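You operate a simulated robot arm through the tools that you are given. There is no shell and no other tool. Be economical: measure what you need, move in short steps, check, and stop when the job is done.

Carry out the task below with a simulated robot arm. There is one attempt and no reset: what you move stays moved.

Task
Pump the tank named on the low step into the blue tank and drain that.
Fine: switch the water sharer on to pump and off again at the end; both tanks end empty and the drain valve shut; the other two tanks keep their water.

The check looks at the end state, three seconds after you hand in, the way a careful person would. Anything else that was tipped, shoved, dropped, spilled or broken makes it a failure.

Robot
A 6-joint arm with a fingered hand on a trunk, on a base that drives. Base frame: it is fixed to the floor where the robot stands at the start and does not move with it; the origin is under the middle of the robot, x ahead of it, y to its left, z up. Readings come in mm, rad, newtons and seconds.
With the tool pointing down near the work surface it reaches from about 320 to 800 mm from the robot's upright axis, wherever it stands. Its first joint turns from -2.007 to 2.007 rad. Places, roughly: blue tank [700, -300, 1000]; green tank [700, -600, 1000]; water sharer drain valve [600, -200, 900]; water sharer power switch [500, -200, 900]; yellow tank [700, -400, 1000]. Payload 4 kg.
Tool frame: the origin (TCP) lies between the finger pads and is the grasp point; the fingertips stand 26 mm ahead of it; z points along the fingers, y is the line along which they close. The gripper opens to 164 mm. The gripper's body begins 73 mm behind the TCP. The gripper is a hand of 5 fingers: y runs from the thumb to the fingers, the wrist lies at [0, 0, -239] in the tool frame, and closing takes about 1.5 s.
Orientation is that of the tool frame in the base frame, as a unit quaternion [w, x, y, z]. With the fingers straight down and closing along the base's y, the tool's x points along the base's -x, its y along +y and its z along -z.

Tools
- The arm moves only by the tool arm_command. Its argument "series" is a list of rows, each an object (a shift or turn left out is 0, a gripper value left out holds the last) with "dp": the shift along the tool's x, y, z in units of 20 mm (1.0 is 20 mm), a list of three; "rotation": the turn, a rotation vector about the tool's x, y, z in units of 8 degrees (1.0 is 8 degrees), a list of three; "fingers": the gripper command, from -1 (fully open) to 1 (shut), values between in proportion. In form: [{"dp": [x, y, z], "rotation": [ax, ay, az], "fingers": fingers}, ...]. A call has 1 to 10 rows; each row shifts and turns the commanded pose from where the row before left it, along the tool's axes as they then stand. A call with a number of a shift or a turn outside -1 to 1 is refused whole. A row lasts 0.2 s, in which the tool goes at most 50 mm and 0.15 rad; a call with a longer step from one row to the next is refused whole, and so is a gripper value outside its range. A pose out of reach is approached as far as the arm can. The call stops where the force on the tool passes 60 N (or 10 N more than at its start, if that is more) or the arm is blocked; 0.2 s more then pass. Each finger travels about 45 mm/s and halts on what it meets, pressing with about 22 N; the grip force reading is that of the motor and also rises with nothing between the fingers. The clock runs only during rows and for 0.2 s after the last one: add rows that do not move to give the fingers time. It gives the time, the measured TCP pose, the force on the tool (base axes), the opening and the grip force at its end, in the units of the frame above (readings bear some noise), with the torque about the TCP (base axes, N m) and any sound that the robot's microphone picked up, and new pictures: "show" is both (left out), scene, wrist or none.
- Cameras (640 x 400 px; columns grow to the right, rows downward): "scene" is now at [-9, 122.1, 1782.3]; the picture's right is [-0.77, -0.64, 0.00], its down [-0.44, 0.52, -0.73] and it looks along [0.47, -0.56, -0.68] (base axes); focal length 268 px, centre (320, 200). "wrist" rides on the gripper at [50, -69, -94] in the tool frame; the picture's right is [0.81, 0.59, 0.00], its down [-0.43, 0.60, -0.68] and it looks along [-0.40, 0.55, 0.74] (tool axes); focal length 270 px, centre (320, 200). There is no depth. A picture from a camera that has moved, and an enlarged one, comes with that camera's place and axes in the base frame and with its lens.
- lift_body(by): slides the trunk up (or, below 0, down) by that many mm; the arm and the scene camera ride with it, the base frame stays. It gives what a move gives, with no picture.
- roll_base(legs): drives the robot by 1 to 6 legs, each [ahead, left, turn to the left] in mm, mm and rad, along the robot's own axes; the way and the turn of a leg run together, so that a leg with both is an arc; at most 1500 mm and 3.142 rad a leg. The arm and the cameras ride along, it lands a little off, and it stops where it bumps. It gives what a move gives, and a new picture of the scene camera.
- hand_shape(shape): the hand has 5 fingers and takes this shape, open, in about a second: jaw (thumb against the fingers, like two jaws); tri (thumb and two fingers); tip (a fingertip pinch); poke (one finger out to press); point (the index stretched); flat (the hand flat); cup (the hand cupped); fist (a fist). The gripper value then closes the fingers along that shape, each until it touches; the sizes above hold for jaw. It gives what a move gives, with no picture.
- head_to(pan, tilt): turns the head with the scene camera to pan (to the left, within 2.705 rad either way) and tilt (down, from -0.506 to 1.204), counted from straight ahead of the robot. It gives what a move gives, and a new picture of the scene camera.
- close_up(camera, box): a new picture of the part [left, top, right, bottom] of that camera's present view, enlarged. It takes no simulated time.
- job_done(): hands the job in; it is judged then, once.

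Go step by step. Nothing tells you exact positions but the pictures and the camera data: compare them with the known pose of the tool, close in by small moves and look again before you grip or let go. The budget is 120 turns and 260 pictures, counting those below and the enlarged ones. Unless the task says otherwise, let go and move clear before handing in, and close with one line.

The tools are called after ">>>" as a command line: name --argument value ..., lists and objects as JSON in quotes. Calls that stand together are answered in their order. arm_command: Moves the arm, as the interface text tells. Its arguments: {"type":"object","properties":{"series":{"type":"array"},"show":{"type":"string","enum":["both","scene","wrist","none"]}},"required":["series"]} The other tools are called the same way: lift_body (by) slides the trunk up or down; hand_shape (shape) gives the hand a shape; roll_base (legs) drives the base; head_to (pan, tilt) turns the head that bears the scene camera; close_up (camera, box) takes an enlarged picture of a part of a camera's view; job_done () hands the job in.

At the start:

```text
clock: 0.0
tcp_pos: [456.0, -386.0, 1278.3]
tcp_rot: [0.0, 0.001, 1.0, 0.0]
contact_force: [0.0, 0.3, -0.2]
torque: [0.01, 0.02, -0.01]
finger_gap: 163.8
grasp_force: 0.0
shape: jaw
trunk travel left (down, up): [-825.0, 165.0]
robot x, y, heading: [2.5, -1.8, -0.004]
head pan, tilt: [-0.873, 0.749]
```

scene: 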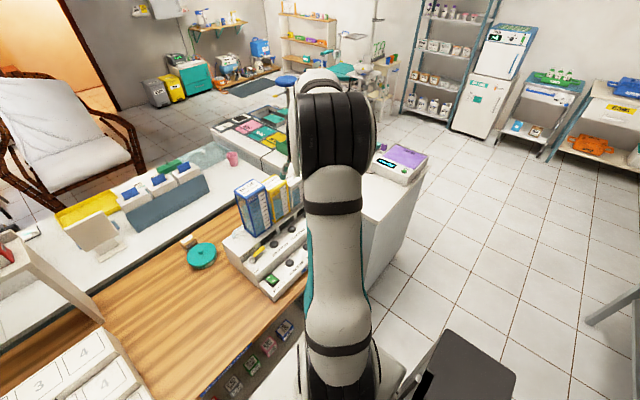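
wrist: 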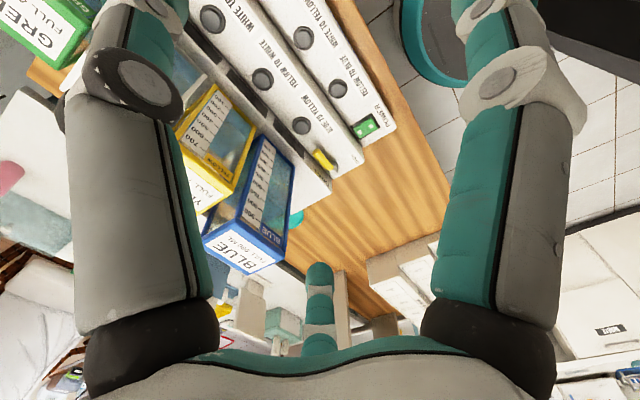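

I see the water sharer with blue, yellow, (white), and green tanks and a row of buttons. I'll look closer at the panel and at the step.

>>> close_up --camera "wrist" --box '[160, 0, 420, 280]'

>>> close_up --camera "scene" --box '[180, 160, 320, 310]'

>>> close_up --camera "scene" --box '[200, 300, 310, 400]'

>>> head_to --pan -0.3 --tilt 1.0

```text
1.43 times, centred on (290, 140) of wrist
camera zoom: at [405.5, -455.2, 1371.3], right [-0.81, 0.59, 0.0], down [0.43, 0.6, 0.68], along [0.4, 0.55, -0.74], focal length 386 px, centre (363, 286)
```

zoom: 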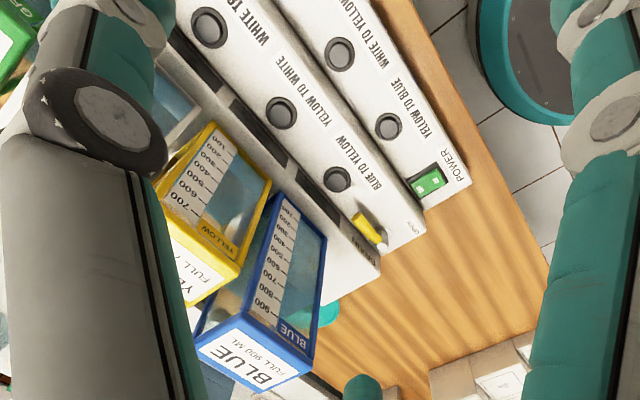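

```text
2.67 times, centred on (250, 235) of scene
camera zoom: at [-9.0, 122.1, 1782.3], right [-0.77, -0.64, 0.0], down [-0.44, 0.52, -0.73], along [0.47, -0.56, -0.68], focal length 715 px, centre (507, 107)
```

zoom: 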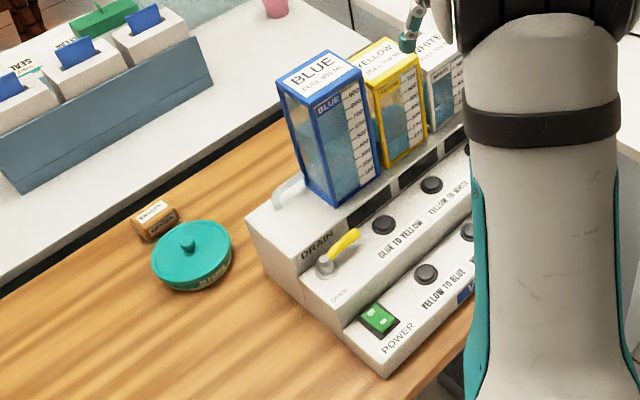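

```text
4.00 times, centred on (255, 350) of scene
camera zoom: at [-9.0, 122.1, 1782.3], right [-0.77, -0.64, 0.0], down [-0.44, 0.52, -0.73], along [0.47, -0.56, -0.68], focal length 1073 px, centre (580, -400)
```

zoom: 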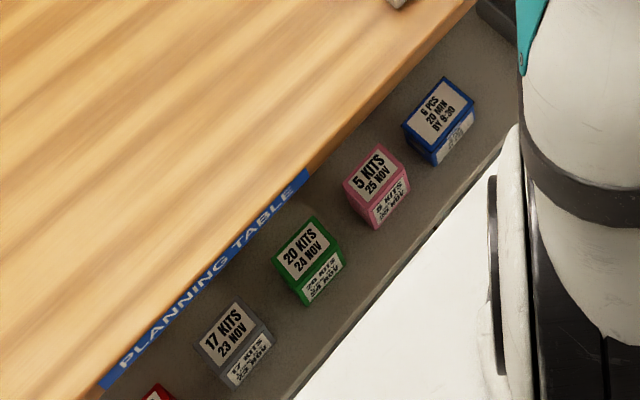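

```text
clock: 1.0
tcp_pos: [456.9, -385.9, 1276.9]
tcp_rot: [0.001, 0.0, 1.0, 0.001]
contact_force: [-0.2, -0.4, 0.7]
torque: [0.01, -0.01, 0.0]
finger_gap: 163.8
grasp_force: 0.1
shape: jaw
trunk travel left (down, up): [-825.0, 165.0]
robot x, y, heading: [3.3, -1.1, -0.004]
head pan, tilt: [-0.3, 1.0]
camera scene: at [4.3, 164.9, 1763.1], right [-0.3, -0.95, 0.0], down [-0.8, 0.25, -0.54], along [0.52, -0.16, -0.84], focal length 268 px, centre (320, 200)
```

scene: 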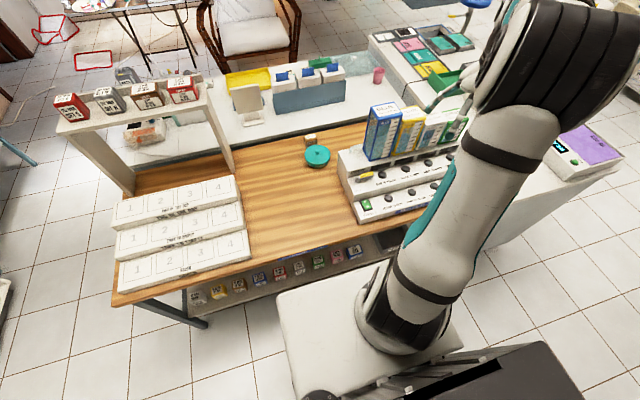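

The sharer has two steps of buttons. I need to see something on the low step that the arm hides, so I'll look there.

>>> close_up --camera "scene" --box '[330, 90, 480, 230]'

>>> arm_command --series '[{"dp": [0, -1, 0]}, {"dp": [0, -1, 0]}, {"dp": [0, -1, 0]}, {"dp": [0, -1, 0]}, {"dp": [0, -1, 0]}, {"dp": [0, -1, 0]}, {"dp": [0, -1, 0]}, {"dp": [0, -1, 0]}]'

```text
2.86 times, centred on (405, 160) of scene
camera zoom: at [4.3, 164.9, 1763.1], right [-0.3, -0.95, 0.0], down [-0.8, 0.25, -0.54], along [0.52, -0.16, -0.84], focal length 766 px, centre (77, 314)
```

zoom: 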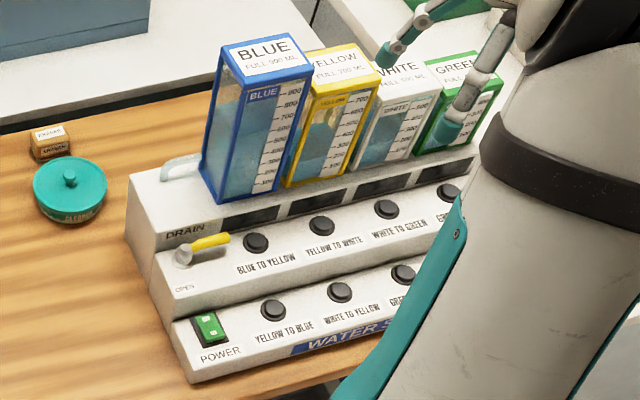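

```text
clock: 2.8
tcp_pos: [451.9, -544.4, 1273.5]
tcp_rot: [0.002, 0.001, 1.0, -0.002]
contact_force: [0.9, 0.1, -0.4]
torque: [0.0, 0.0, 0.05]
finger_gap: 164.0
grasp_force: 0.0
shape: jaw
out of reach, approached as far as the arm can: row 8
trunk travel left (down, up): [-825.0, 165.0]
robot x, y, heading: [-0.5, 1.3, 0.002]
head pan, tilt: [-0.3, 1.0]
camera scene: at [4.0, 164.4, 1763.1], right [-0.3, -0.96, 0.0], down [-0.8, 0.25, -0.54], along [0.52, -0.16, -0.84], focal length 268 px, centre (320, 200)
camera wrist: at [400.6, -612.0, 1366.5], right [-0.81, 0.59, -0.01], down [0.43, 0.6, 0.68], along [0.4, 0.54, -0.74], focal length 270 px, centre (320, 200)
```

scene: 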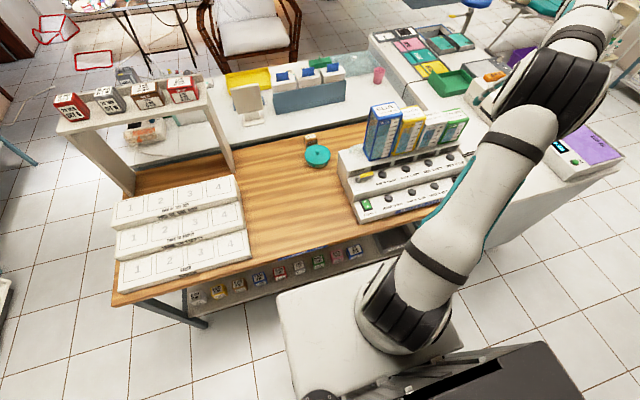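
wrist: 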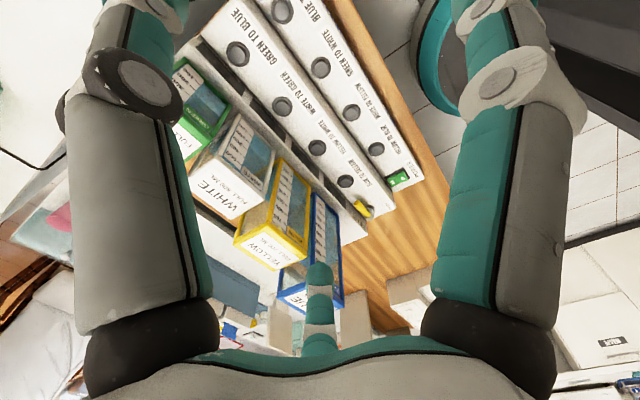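

>>> close_up --camera "wrist" --box '[170, 0, 430, 220]'

>>> close_up --camera "scene" --box '[330, 95, 490, 235]'

>>> close_up --camera "scene" --box '[180, 230, 420, 310]'

>>> close_up --camera "scene" --box '[100, 160, 260, 300]'

>>> close_up --camera "scene" --box '[400, 0, 640, 200]'

```text
1.82 times, centred on (300, 110) of wrist
camera zoom: at [400.6, -612.0, 1366.5], right [-0.81, 0.59, -0.01], down [0.43, 0.6, 0.68], along [0.4, 0.54, -0.74], focal length 491 px, centre (356, 364)
```

zoom: 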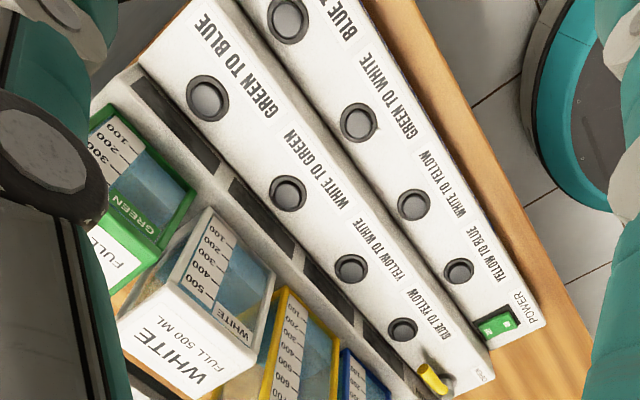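

```text
2.86 times, centred on (410, 165) of scene
camera zoom: at [4.0, 164.4, 1763.1], right [-0.3, -0.96, 0.0], down [-0.8, 0.25, -0.54], along [0.52, -0.16, -0.84], focal length 766 px, centre (63, 300)
```

zoom: 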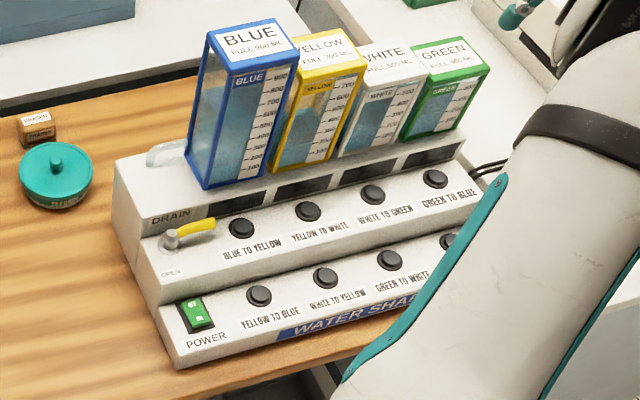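

```text
2.67 times, centred on (300, 270) of scene
camera zoom: at [4.0, 164.4, 1763.1], right [-0.3, -0.96, 0.0], down [-0.8, 0.25, -0.54], along [0.52, -0.16, -0.84], focal length 715 px, centre (373, 13)
```

zoom: 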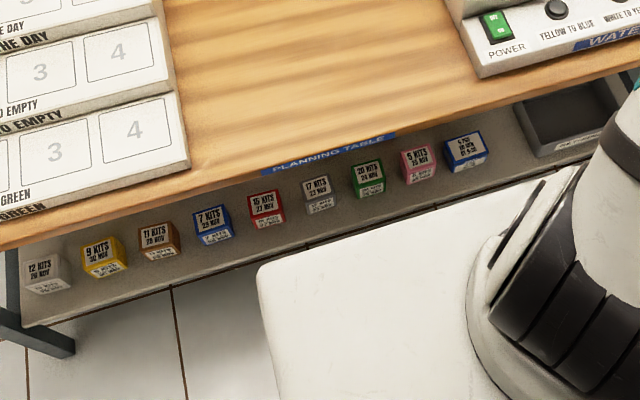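

```text
2.86 times, centred on (180, 230) of scene
camera zoom: at [4.0, 164.4, 1763.1], right [-0.3, -0.96, 0.0], down [-0.8, 0.25, -0.54], along [0.52, -0.16, -0.84], focal length 766 px, centre (720, 114)
```

zoom: 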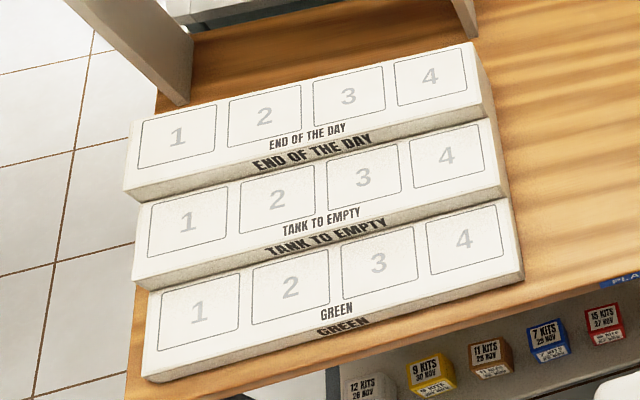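

```text
2.00 times, centred on (520, 100) of scene
camera zoom: at [4.0, 164.4, 1763.1], right [-0.3, -0.96, 0.0], down [-0.8, 0.25, -0.54], along [0.52, -0.16, -0.84], focal length 536 px, centre (-80, 400)
```

zoom: 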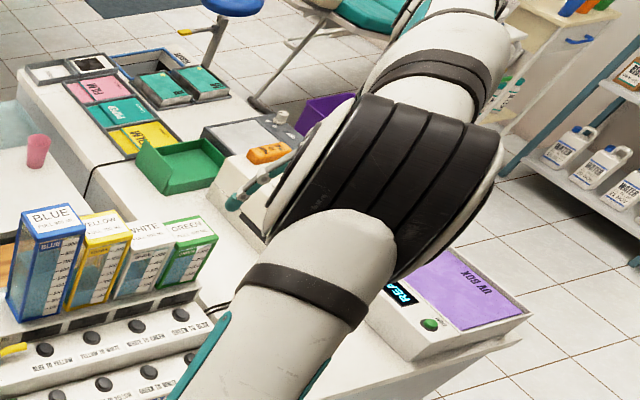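

The low step of the board reads "TANK TO EMPTY: GREEN". So it's the "GREEN TO BLUE" button on the upper step, then the drain. Next I'll check the levels, the drain outlet and the free floor on my right.

>>> head_to --pan -1.2 --tilt 1.1

>>> head_to --pan -0.45 --tilt 0.9

>>> close_up --camera "scene" --box '[270, 80, 430, 180]'

```text
clock: 4.0
tcp_pos: [454.0, -542.7, 1272.7]
tcp_rot: [0.002, 0.0, 1.0, -0.002]
contact_force: [0.0, -1.2, -0.3]
torque: [0.01, -0.02, 0.01]
finger_gap: 163.7
grasp_force: 0.1
shape: jaw
trunk travel left (down, up): [-825.0, 165.0]
robot x, y, heading: [-1.7, 2.1, 0.005]
head pan, tilt: [-1.201, 1.1]
camera scene: at [-39.4, 126.6, 1756.4], right [-0.93, -0.36, 0.0], down [-0.32, 0.83, -0.45], along [0.16, -0.42, -0.89], focal length 268 px, centre (320, 200)
```

scene: 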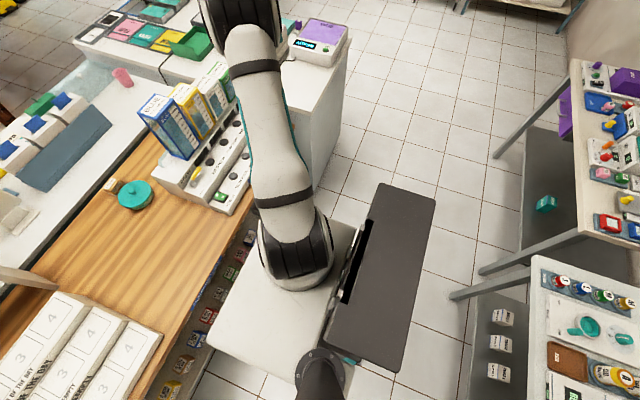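

```text
clock: 5.1
tcp_pos: [451.5, -543.3, 1274.0]
tcp_rot: [0.002, 0.001, 1.0, -0.003]
contact_force: [-0.6, 0.0, 0.2]
torque: [0.0, 0.02, 0.01]
finger_gap: 163.8
grasp_force: 0.1
shape: jaw
trunk travel left (down, up): [-825.0, 165.0]
robot x, y, heading: [1.7, 3.2, 0.002]
head pan, tilt: [-0.45, 0.901]
camera scene: at [5.6, 152.6, 1770.3], right [-0.44, -0.9, 0.0], down [-0.71, 0.34, -0.62], along [0.56, -0.27, -0.78], focal length 268 px, centre (320, 200)
```

scene: 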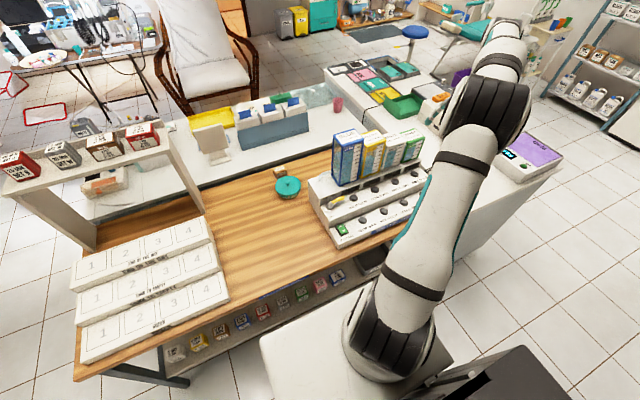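

```text
4.00 times, centred on (350, 130) of scene
camera zoom: at [5.6, 152.6, 1770.3], right [-0.44, -0.9, 0.0], down [-0.71, 0.34, -0.62], along [0.56, -0.27, -0.78], focal length 1073 px, centre (200, 480)
```

zoom: 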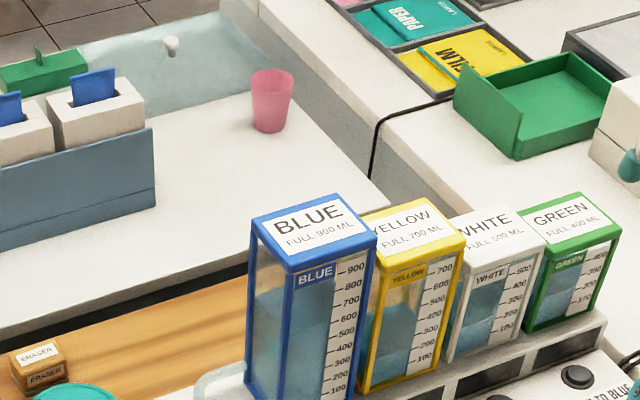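

The blue tank reads about 700 of 900 ml and green about 250, so I'll drain blue first to avoid an overflow. I'll shift the base 200 mm right so every control is in reach, then put the hand in the poke shape.

>>> roll_base --legs '[[0, -200, 0]]'

>>> hand_shape --shape "poke"

>>> arm_command --series '[{"dp": [0, 1, 0]}, {"dp": [0, 1, 0]}, {"dp": [0, 1, 0]}, {"dp": [0, 1, 0]}, {"dp": [0, 1, 0]}, {"dp": [0, 1, 0]}, {"dp": [0, 1, 0]}, {"dp": [0, 1, 0]}, {"dp": [0, 1, 0]}, {"dp": [0, 1, 0]}]' --show "none"

>>> arm_command --series '[{"dp": [0, 1, 0]}, {"dp": [0, 1, 0]}, {"dp": [0, 1, 0]}, {"dp": [0, 1, 0]}, {"dp": [0, 1, 0]}, {"dp": [0, 1, 0]}, {"dp": [0, 1, 0]}, {"dp": [0, 1, 0]}]'

```text
clock: 6.7
tcp_pos: [451.5, -747.1, 1272.4]
tcp_rot: [0.002, 0.002, 1.0, -0.002]
contact_force: [-0.2, -0.3, 0.2]
torque: [0.03, 0.0, 0.01]
finger_gap: 164.0
grasp_force: 0.1
shape: jaw
trunk travel left (down, up): [-825.0, 165.0]
robot x, y, heading: [-1.9, -204.4, -0.007]
head pan, tilt: [-0.45, 0.901]
camera scene: at [5.9, -51.7, 1770.4], right [-0.44, -0.9, 0.0], down [-0.7, 0.34, -0.62], along [0.56, -0.27, -0.78], focal length 268 px, centre (320, 200)
```

scene: 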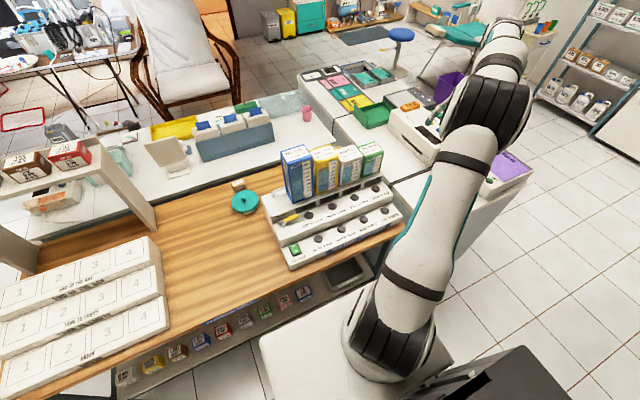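

```text
clock: 7.6
tcp_pos: [449.8, -747.2, 1272.9]
tcp_rot: [0.002, 0.002, 1.0, -0.002]
contact_force: [-0.4, 0.1, 0.0]
torque: [0.01, -0.01, 0.03]
finger_gap: 0.0
grasp_force: 0.0
shape: poke
trunk travel left (down, up): [-825.0, 165.0]
robot x, y, heading: [3.0, -201.7, -0.004]
head pan, tilt: [-0.45, 0.901]
```

```text
clock: 9.8
tcp_pos: [451.0, -546.7, 1274.2]
tcp_rot: [0.002, 0.003, 1.0, -0.004]
contact_force: [-0.8, -0.1, -0.7]
torque: [-0.03, 0.01, 0.02]
finger_gap: 0.0
grasp_force: 0.0
shape: poke
trunk travel left (down, up): [-825.0, 165.0]
robot x, y, heading: [-1.1, -201.8, -0.003]
head pan, tilt: [-0.45, 0.901]
```

```text
clock: 11.6
tcp_pos: [450.8, -387.8, 1270.3]
tcp_rot: [0.001, 0.003, 1.0, -0.002]
contact_force: [0.2, -0.3, 0.2]
torque: [-0.02, 0.0, 0.02]
finger_gap: 0.0
grasp_force: 0.1
shape: poke
trunk travel left (down, up): [-825.0, 165.0]
robot x, y, heading: [-2.4, -200.2, -0.005]
head pan, tilt: [-0.45, 0.901]
camera scene: at [5.6, -49.5, 1770.2], right [-0.44, -0.9, 0.0], down [-0.7, 0.34, -0.62], along [0.56, -0.27, -0.78], focal length 268 px, centre (320, 200)
camera wrist: at [399.7, -455.6, 1364.3], right [-0.81, 0.59, -0.01], down [0.43, 0.6, 0.68], along [0.4, 0.54, -0.74], focal length 270 px, centre (320, 200)
```

scene: 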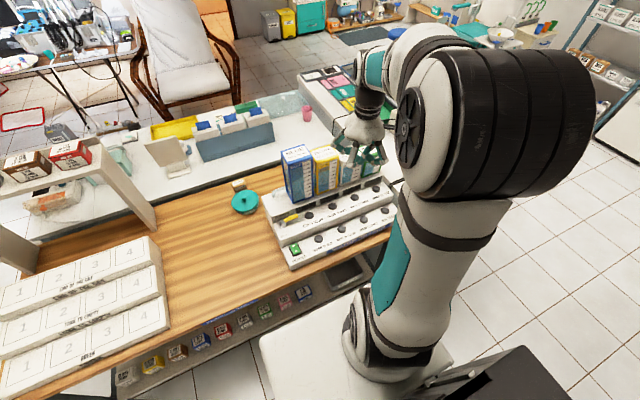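
wrist: 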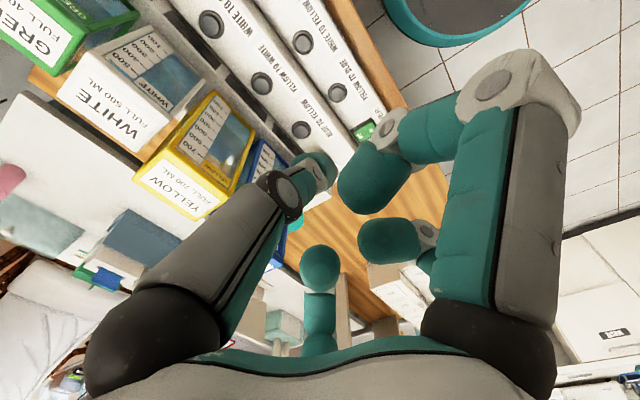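

The poke fingertip sits on the tool axis, about 26 mm ahead of the TCP. I'll move to above the power switch, near (488, -178).

>>> arm_command --series '[{"dp": [-0.19, 1, 0]}, {"dp": [-0.19, 1, 0]}, {"dp": [-0.19, 1, 0.5]}, {"dp": [-0.19, 1, 1]}, {"dp": [-0.19, 1, 1]}, {"dp": [-0.19, 1, 1]}, {"dp": [-0.19, 1, 1]}, {"dp": [-0.19, 1, 1]}, {"dp": [-0.19, 1, 1]}, {"dp": [-0.19, 1, 1]}]' --show "none"

>>> arm_command --series '[{"dp": [0, 0.5, 1]}, {"dp": [0, 0, 1]}, {"dp": [0, 0, 1]}, {"dp": [0, 0, 1]}, {"dp": [0, 0, 1]}, {"dp": [0, 0, 0]}]'

>>> close_up --camera "scene" --box '[250, 170, 350, 280]'

```text
clock: 13.8
tcp_pos: [491.8, -187.2, 1118.9]
tcp_rot: [0.002, 0.001, 1.0, -0.002]
contact_force: [0.3, 0.5, -0.7]
torque: [-0.03, 0.0, 0.0]
finger_gap: 0.1
grasp_force: 0.0
shape: poke
trunk travel left (down, up): [-825.0, 165.0]
robot x, y, heading: [1.4, -203.7, -0.004]
head pan, tilt: [-0.45, 0.901]
```

```text
clock: 15.2
tcp_pos: [493.4, -176.5, 1019.9]
tcp_rot: [0.002, 0.002, 1.0, -0.003]
contact_force: [-0.7, 1.0, -0.9]
torque: [0.01, -0.01, 0.04]
finger_gap: 0.0
grasp_force: 0.1
shape: poke
trunk travel left (down, up): [-825.0, 165.0]
robot x, y, heading: [0.6, -203.3, -0.003]
head pan, tilt: [-0.45, 0.901]
camera scene: at [5.4, -50.2, 1770.3], right [-0.44, -0.9, 0.0], down [-0.7, 0.34, -0.62], along [0.56, -0.27, -0.78], focal length 268 px, centre (320, 200)
camera wrist: at [441.1, -245.2, 1114.1], right [-0.81, 0.59, -0.01], down [0.43, 0.6, 0.68], along [0.4, 0.54, -0.74], focal length 270 px, centre (320, 200)
```

scene: 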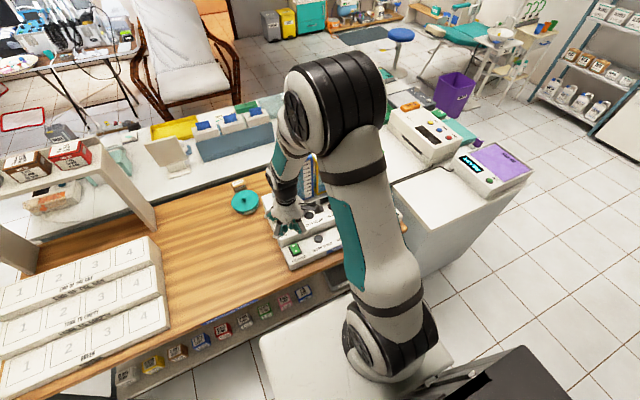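
wrist: 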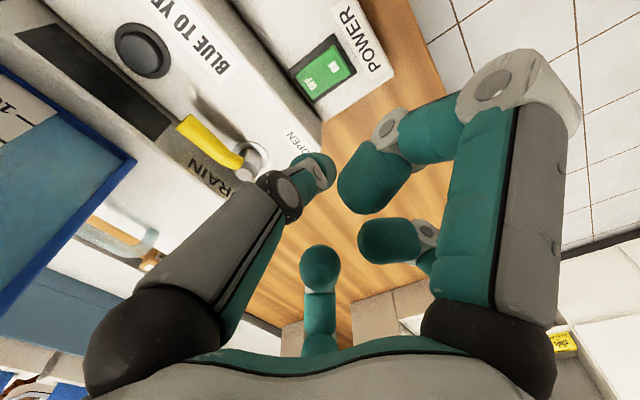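

```text
3.64 times, centred on (300, 225) of scene
camera zoom: at [5.4, -50.2, 1770.3], right [-0.44, -0.9, 0.0], down [-0.7, 0.34, -0.62], along [0.56, -0.27, -0.78], focal length 975 px, centre (393, 109)
```

zoom: 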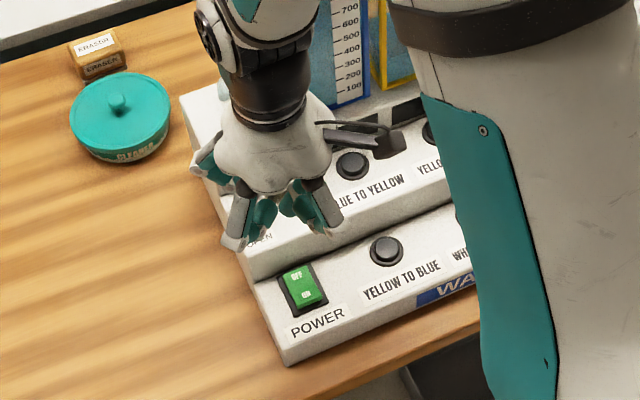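

The rocker has OFF on the far side, around (506, -178), and ON on the near side, around (477, -178). I'll check its present state.

>>> close_up --camera "wrist" --box '[270, 0, 410, 110]'

>>> close_up --camera "wrist" --box '[100, 80, 330, 230]'

```text
3.64 times, centred on (340, 55) of wrist
camera zoom: at [441.1, -245.2, 1114.1], right [-0.81, 0.59, -0.01], down [0.43, 0.6, 0.68], along [0.4, 0.54, -0.74], focal length 983 px, centre (247, 727)
```

zoom: 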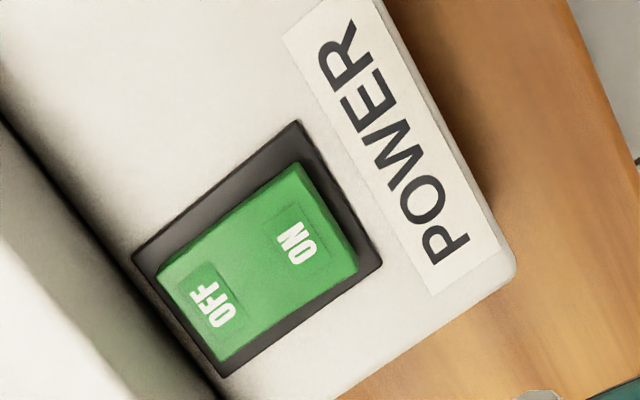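

```text
2.67 times, centred on (215, 155) of wrist
camera zoom: at [441.1, -245.2, 1114.1], right [-0.81, 0.59, -0.01], down [0.43, 0.6, 0.68], along [0.4, 0.54, -0.74], focal length 721 px, centre (600, 320)
```

zoom: 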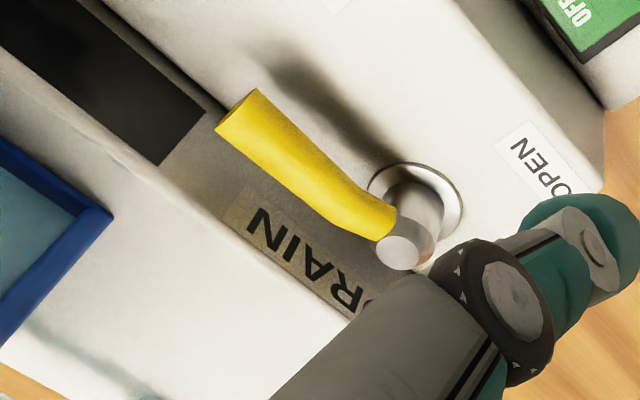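

The rocker is OFF, since the ON side stands proud. I'll move over the ON side and come down.

>>> arm_command --series '[{"dp": [0.95, -0.05, 0]}, {"dp": [0, 0, 1]}, {"dp": [0, 0, 1]}, {"dp": [0, 0, 1]}, {"dp": [0, 0, 1]}, {"dp": [0, 0, 1]}, {"dp": [0, 0, 0]}]'

>>> close_up --camera "wrist" --box '[250, 80, 410, 220]'

>>> close_up --camera "scene" --box '[260, 190, 360, 270]'

```text
clock: 16.8
tcp_pos: [471.6, -179.5, 921.5]
tcp_rot: [0.002, 0.002, 1.0, -0.003]
contact_force: [0.2, -0.3, -0.4]
torque: [0.01, -0.03, 0.0]
finger_gap: 0.0
grasp_force: 0.0
shape: poke
trunk travel left (down, up): [-825.0, 165.0]
robot x, y, heading: [2.4, -202.7, -0.005]
head pan, tilt: [-0.45, 0.901]
camera scene: at [5.4, -50.0, 1770.3], right [-0.44, -0.9, 0.0], down [-0.7, 0.34, -0.62], along [0.56, -0.27, -0.78], focal length 268 px, centre (320, 200)
camera wrist: at [421.4, -247.8, 1014.3], right [-0.81, 0.59, -0.01], down [0.43, 0.6, 0.68], along [0.4, 0.54, -0.74], focal length 270 px, centre (320, 200)
```

scene: 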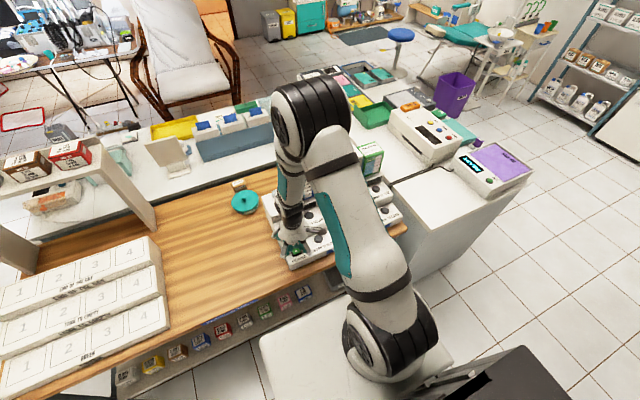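
wrist: 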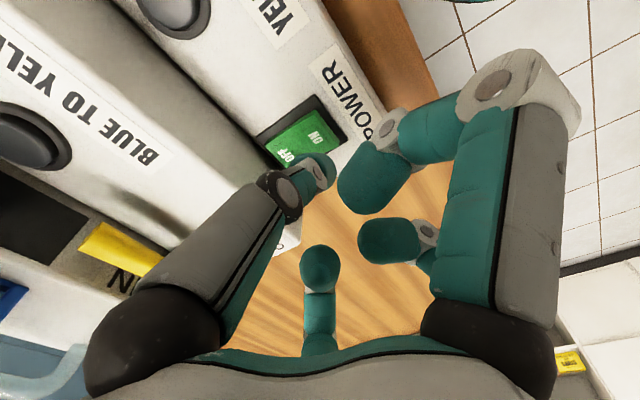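

```text
2.86 times, centred on (330, 150) of wrist
camera zoom: at [421.4, -247.8, 1014.3], right [-0.81, 0.59, -0.01], down [0.43, 0.6, 0.68], along [0.4, 0.54, -0.74], focal length 772 px, centre (291, 343)
```

zoom: 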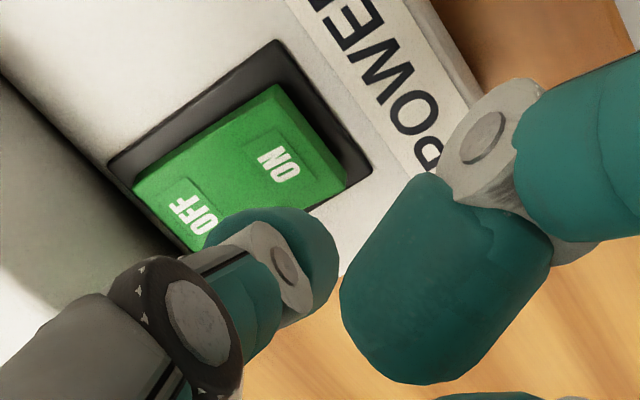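

```text
5.00 times, centred on (310, 230) of scene
camera zoom: at [5.4, -50.0, 1770.3], right [-0.44, -0.9, 0.0], down [-0.7, 0.34, -0.62], along [0.56, -0.27, -0.78], focal length 1341 px, centre (370, 50)
```

zoom: 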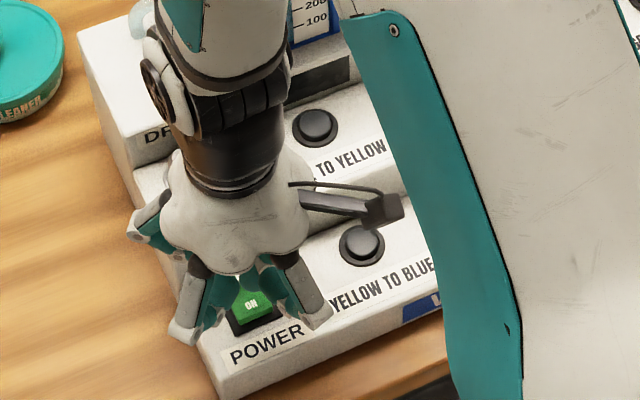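

The tip is right over the ON label, about 35–40 mm above it. I'll press down with the force stop watching.

>>> arm_command --series '[{"dp": [0, 0, 0.6]}, {"dp": [0, 0, 0.5]}, {"dp": [0, 0, 0.4]}, {"dp": [0, 0, 0.3]}, {"dp": [0, 0, 0.2]}, {"dp": [0, 0, 0.2]}]' --show "wrist"

>>> close_up --camera "wrist" --box '[250, 80, 410, 220]'

```text
clock: 18.2
tcp_pos: [475.1, -181.1, 882.8]
tcp_rot: [0.008, 0.002, 1.0, -0.003]
contact_force: [-12.2, -1.7, 46.9]
torque: [-0.59, -1.5, -0.09]
finger_gap: 0.0
grasp_force: 0.1
shape: poke
trunk travel left (down, up): [-825.0, 165.0]
robot x, y, heading: [-1.7, -202.2, -0.002]
head pan, tilt: [-0.45, 0.901]
stopped in row 6: the force on the tool passed its limit at 63 N (the readings are from after the stop); the commanded pose is now the measured one
camera wrist: at [421.3, -249.0, 975.1], right [-0.81, 0.59, -0.02], down [0.42, 0.6, 0.68], along [0.41, 0.54, -0.73], focal length 270 px, centre (320, 200)
```

wrist: 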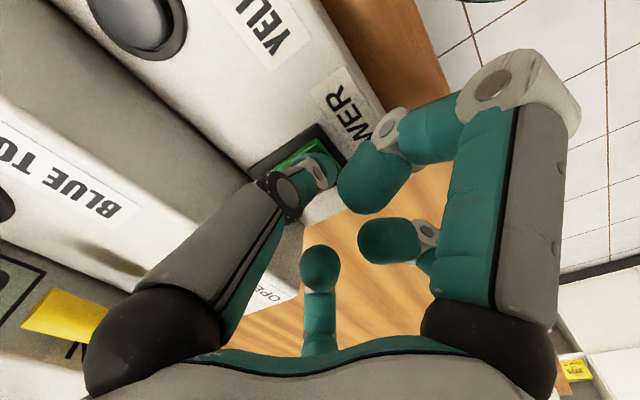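

```text
2.86 times, centred on (330, 150) of wrist
camera zoom: at [421.3, -249.0, 975.1], right [-0.81, 0.59, -0.02], down [0.42, 0.6, 0.68], along [0.41, 0.54, -0.73], focal length 772 px, centre (291, 343)
```

zoom: 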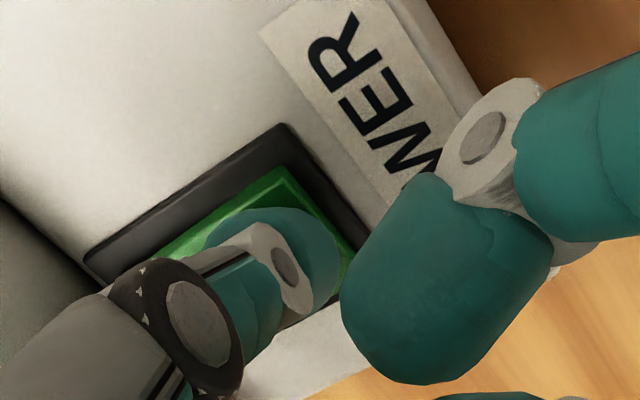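

Force was felt and the rocker seems pressed. I'll rise and check.

>>> arm_command --series '[{"dp": [0, 0, -1]}, {"dp": [0, 0, -1]}, {"dp": [0, 0, -1]}, {"dp": [0, 0, -1]}, {"dp": [0, 0, 0]}]' --show "wrist"

>>> close_up --camera "wrist" --box '[230, 40, 390, 180]'

>>> close_up --camera "scene" --box '[250, 170, 350, 280]'

```text
clock: 19.4
tcp_pos: [475.1, -178.4, 959.4]
tcp_rot: [0.005, 0.002, 1.0, -0.003]
contact_force: [-0.8, 0.7, -0.7]
torque: [0.03, 0.0, 0.0]
finger_gap: 0.0
grasp_force: 0.0
shape: poke
trunk travel left (down, up): [-825.0, 165.0]
robot x, y, heading: [1.2, -205.6, -0.002]
head pan, tilt: [-0.45, 0.901]
camera wrist: at [423.6, -247.5, 1051.7], right [-0.81, 0.59, -0.01], down [0.43, 0.6, 0.68], along [0.41, 0.54, -0.73], focal length 270 px, centre (320, 200)
```

wrist: 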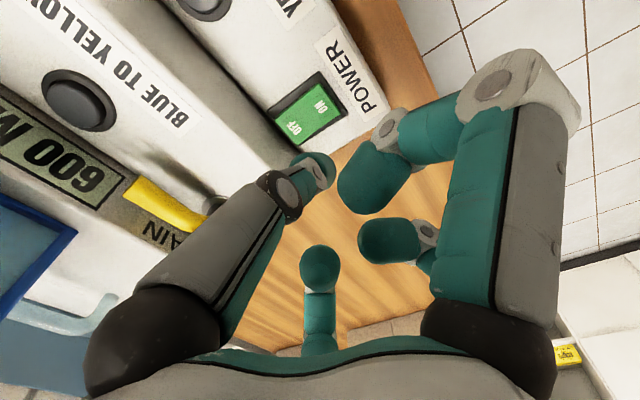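

```text
2.86 times, centred on (310, 110) of wrist
camera zoom: at [423.6, -247.5, 1051.7], right [-0.81, 0.59, -0.01], down [0.43, 0.6, 0.68], along [0.41, 0.54, -0.73], focal length 772 px, centre (349, 457)
```

zoom: 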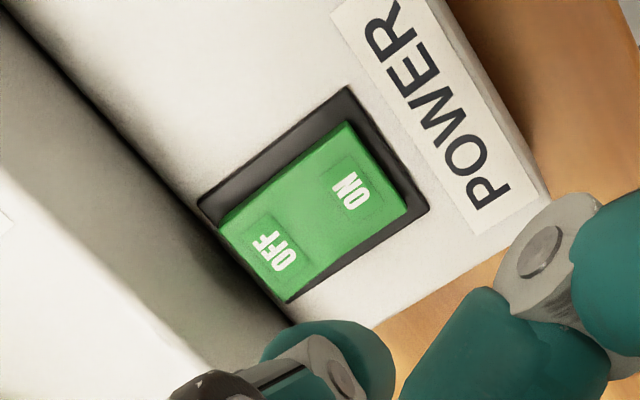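

```text
3.64 times, centred on (300, 225) of scene
camera zoom: at [6.2, -50.1, 1770.2], right [-0.44, -0.9, 0.0], down [-0.7, 0.34, -0.62], along [0.56, -0.27, -0.78], focal length 975 px, centre (393, 109)
```

zoom: 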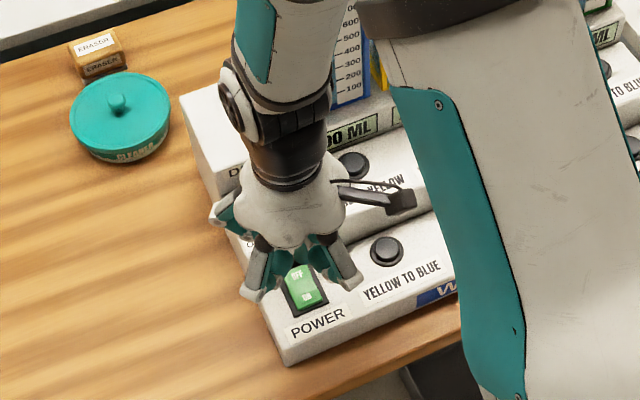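

It's ON: the displays are lit and blue shows 600 ML. I'll go over to the green end and read the other displays on the way.

>>> arm_command --series '[{"dp": [0, 0, -1]}, {"dp": [0, -1, -1]}, {"dp": [0, -1, -1]}, {"dp": [0, -1, -1]}, {"dp": [0, -1, -1]}, {"dp": [0, -1, 0]}, {"dp": [0, -1, 0]}, {"dp": [0, -1, 0]}, {"dp": [0, -1, 0]}, {"dp": [0, -1, 0]}]' --show "none"

>>> arm_command --series '[{"dp": [0, -1, 0]}, {"dp": [0, -1, 0]}, {"dp": [0, -1, 0]}, {"dp": [0, -1, 0]}, {"dp": [0, -1, 0]}, {"dp": [0, -1, 0]}, {"dp": [0, -1, 0]}, {"dp": [0, -1, 0]}, {"dp": [0, -1, 0]}, {"dp": [0, -1, 0]}]' --show "both"

>>> close_up --camera "scene" --box '[250, 130, 410, 270]'

```text
clock: 21.6
tcp_pos: [472.9, -359.6, 1059.6]
tcp_rot: [0.004, 0.002, 1.0, -0.002]
contact_force: [0.3, -0.1, 0.1]
torque: [0.03, -0.01, -0.03]
finger_gap: 0.0
grasp_force: 0.0
shape: poke
trunk travel left (down, up): [-825.0, 165.0]
robot x, y, heading: [-0.3, -200.4, -0.004]
head pan, tilt: [-0.45, 0.901]
```

```text
clock: 23.8
tcp_pos: [472.9, -561.0, 1060.2]
tcp_rot: [0.005, 0.002, 1.0, -0.003]
contact_force: [-0.2, -0.5, 0.0]
torque: [0.03, -0.02, -0.01]
finger_gap: 0.0
grasp_force: 0.1
shape: poke
trunk travel left (down, up): [-825.0, 165.0]
robot x, y, heading: [3.6, -203.9, -0.003]
head pan, tilt: [-0.45, 0.901]
camera scene: at [5.9, -51.0, 1770.3], right [-0.44, -0.9, 0.0], down [-0.7, 0.34, -0.62], along [0.56, -0.27, -0.78], focal length 268 px, centre (320, 200)
camera wrist: at [420.6, -628.4, 1154.0], right [-0.81, 0.59, -0.01], down [0.43, 0.6, 0.68], along [0.41, 0.54, -0.73], focal length 270 px, centre (320, 200)
```

scene: 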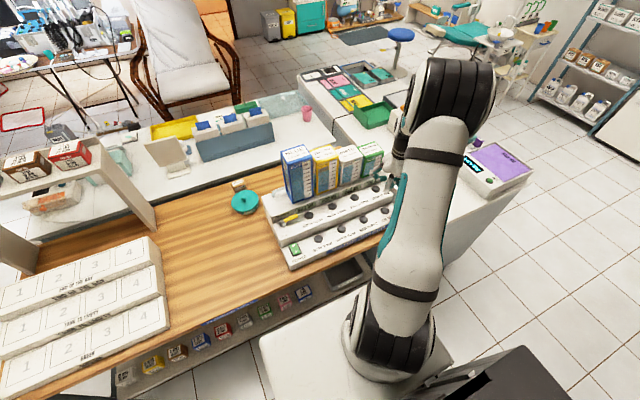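
wrist: 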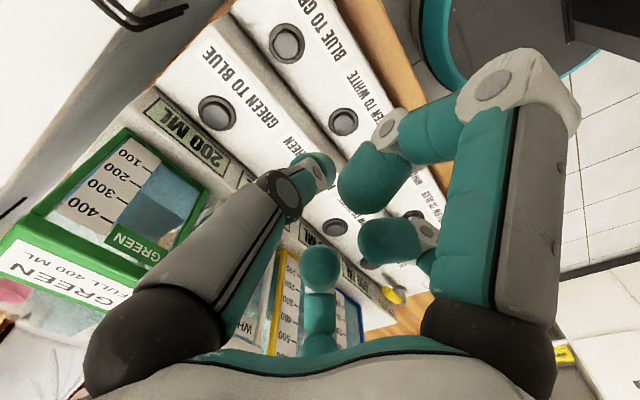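

```text
2.86 times, centred on (330, 200) of scene
camera zoom: at [5.9, -51.0, 1770.3], right [-0.44, -0.9, 0.0], down [-0.7, 0.34, -0.62], along [0.56, -0.27, -0.78], focal length 766 px, centre (291, 200)
```

zoom: 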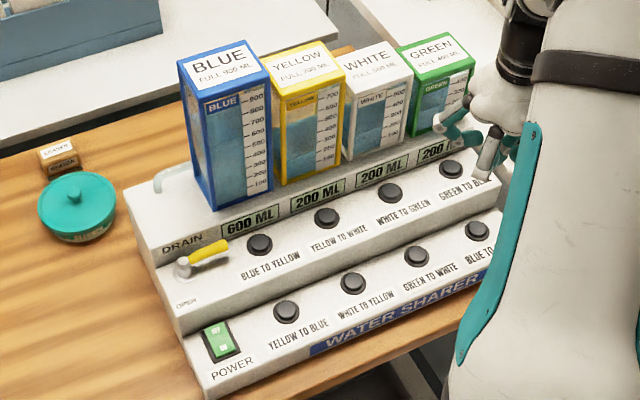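

Blue 600 plus green 200 makes 800, within 900, so pumping first is safe. The GREEN TO BLUE button is at about (577, -597, 900); I'll approach it.

>>> arm_command --series '[{"dp": [-1, -1, 0]}, {"dp": [-1, -0.8, 0]}, {"dp": [-1, 0, 0]}, {"dp": [-1, 0, 0]}, {"dp": [-1, 0, 0]}, {"dp": [-0.2, 0, 1]}, {"dp": [0, 0, 1]}, {"dp": [0, 0, 1]}, {"dp": [0, 0, 1]}, {"dp": [0, 0, 0]}]'

>>> close_up --camera "wrist" --box '[220, 60, 400, 200]'

>>> head_to --pan -0.8 --tilt 0.8

```text
clock: 25.5
tcp_pos: [580.0, -601.8, 1036.2]
tcp_rot: [0.019, 0.004, 1.0, -0.013]
contact_force: [-13.8, 5.1, 40.2]
torque: [-0.69, -2.22, 0.13]
finger_gap: 0.0
grasp_force: 0.1
shape: poke
trunk travel left (down, up): [-825.0, 165.0]
robot x, y, heading: [-3.1, -205.2, -0.001]
head pan, tilt: [-0.45, 0.901]
stopped in row 8: the force on the tool passed its limit at 71 N (the readings are from after the stop); the commanded pose is now the measured one
camera scene: at [0.6, -47.2, 1770.6], right [-0.44, -0.9, 0.0], down [-0.7, 0.34, -0.62], along [0.56, -0.27, -0.78], focal length 268 px, centre (320, 200)
camera wrist: at [524.9, -668.1, 1128.8], right [-0.8, 0.59, -0.04], down [0.41, 0.61, 0.68], along [0.43, 0.53, -0.73], focal length 270 px, centre (320, 200)
```

scene: 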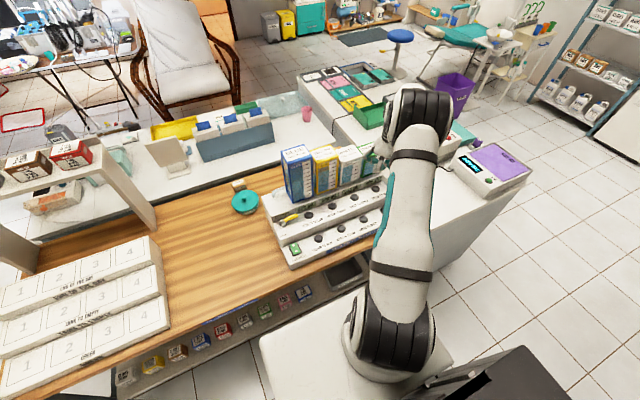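
wrist: 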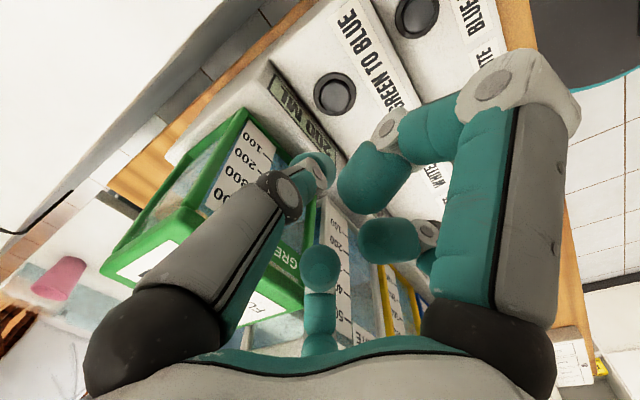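

```text
2.86 times, centred on (310, 130) of wrist
camera zoom: at [524.9, -668.1, 1128.8], right [-0.8, 0.59, -0.04], down [0.41, 0.61, 0.68], along [0.43, 0.53, -0.73], focal length 772 px, centre (349, 400)
```

zoom: 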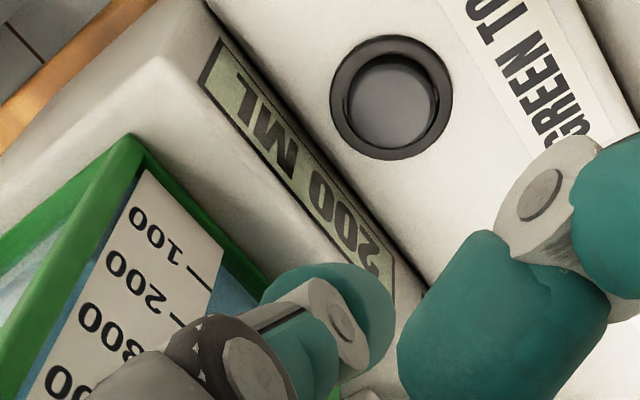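

```text
clock: 26.4
tcp_pos: [576.8, -600.5, 1034.9]
tcp_rot: [0.018, 0.003, 1.0, -0.013]
contact_force: [-15.9, 4.3, 51.3]
torque: [-0.88, -2.97, 0.02]
finger_gap: 0.0
grasp_force: 0.0
shape: poke
trunk travel left (down, up): [-825.0, 165.0]
robot x, y, heading: [1.1, -199.1, -0.004]
head pan, tilt: [-0.799, 0.799]
camera scene: at [-14.4, -70.6, 1777.9], right [-0.72, -0.69, 0.0], down [-0.49, 0.51, -0.7], along [0.49, -0.5, -0.71], focal length 268 px, centre (320, 200)
```

scene: 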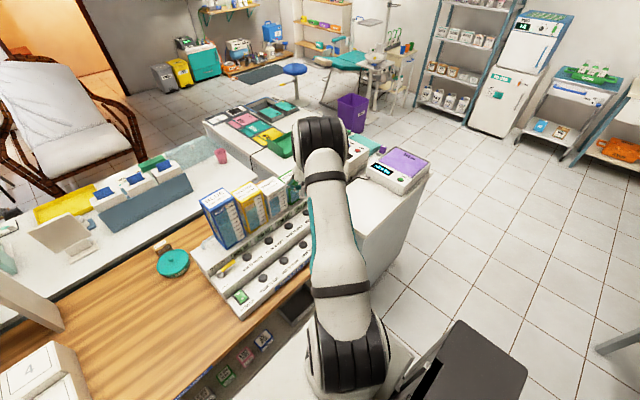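

The hand's knuckles met something, most likely the green tank's lid. I'll lift straight away and tilt the hand back so it clears the tank.

>>> arm_command --series '[{"dp": [0, 0, -1]}, {"dp": [0, 0, -1]}, {"dp": [0.5, 0, -1]}, {"dp": [0.5, 0, 0], "rotation": [0, -1, 0]}, {"rotation": [0, -1, 0]}, {"rotation": [0, -1, 0]}, {"rotation": [0, -1, 0]}, {}]'

>>> close_up --camera "scene" --box '[190, 150, 330, 270]'

```text
clock: 28.1
tcp_pos: [557.8, -599.4, 1086.3]
tcp_rot: [0.255, 0.001, 0.967, -0.009]
contact_force: [-0.1, 0.6, 0.3]
torque: [0.01, -0.01, 0.03]
finger_gap: 0.0
grasp_force: 0.0
shape: poke
out of reach, approached as far as the arm can: row 7
trunk travel left (down, up): [-825.0, 165.0]
robot x, y, heading: [2.3, -202.8, -0.001]
head pan, tilt: [-0.799, 0.799]
camera scene: at [-6.6, -75.2, 1778.2], right [-0.72, -0.69, 0.0], down [-0.5, 0.52, -0.7], along [0.48, -0.5, -0.72], focal length 268 px, centre (320, 200)
camera wrist: at [467.1, -667.7, 1144.7], right [-0.7, 0.59, -0.41], down [0.05, 0.61, 0.79], along [0.71, 0.54, -0.45], focal length 270 px, centre (320, 200)
```

scene: 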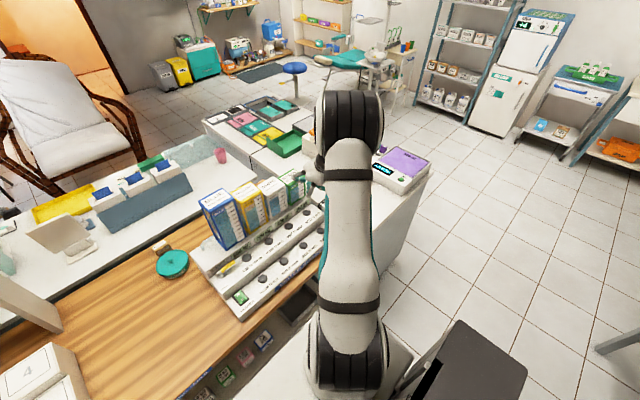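
wrist: 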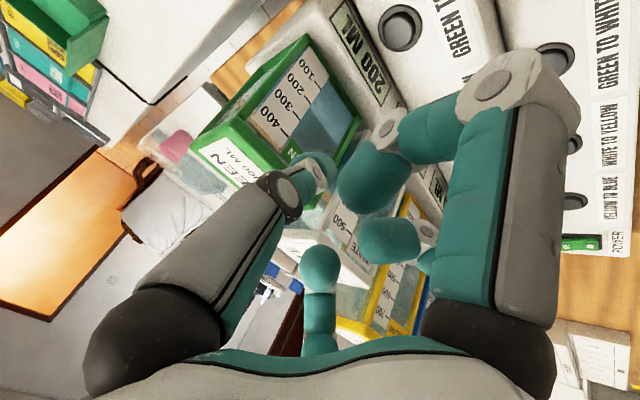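

```text
3.33 times, centred on (260, 210) of scene
camera zoom: at [-6.6, -75.2, 1778.2], right [-0.72, -0.69, 0.0], down [-0.5, 0.52, -0.7], along [0.48, -0.5, -0.72], focal length 894 px, centre (520, 167)
```

zoom: 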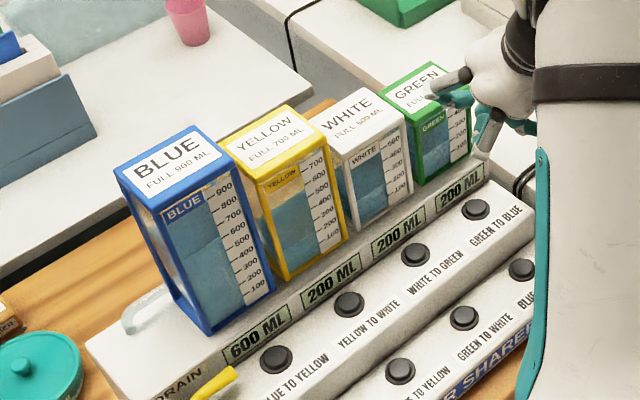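

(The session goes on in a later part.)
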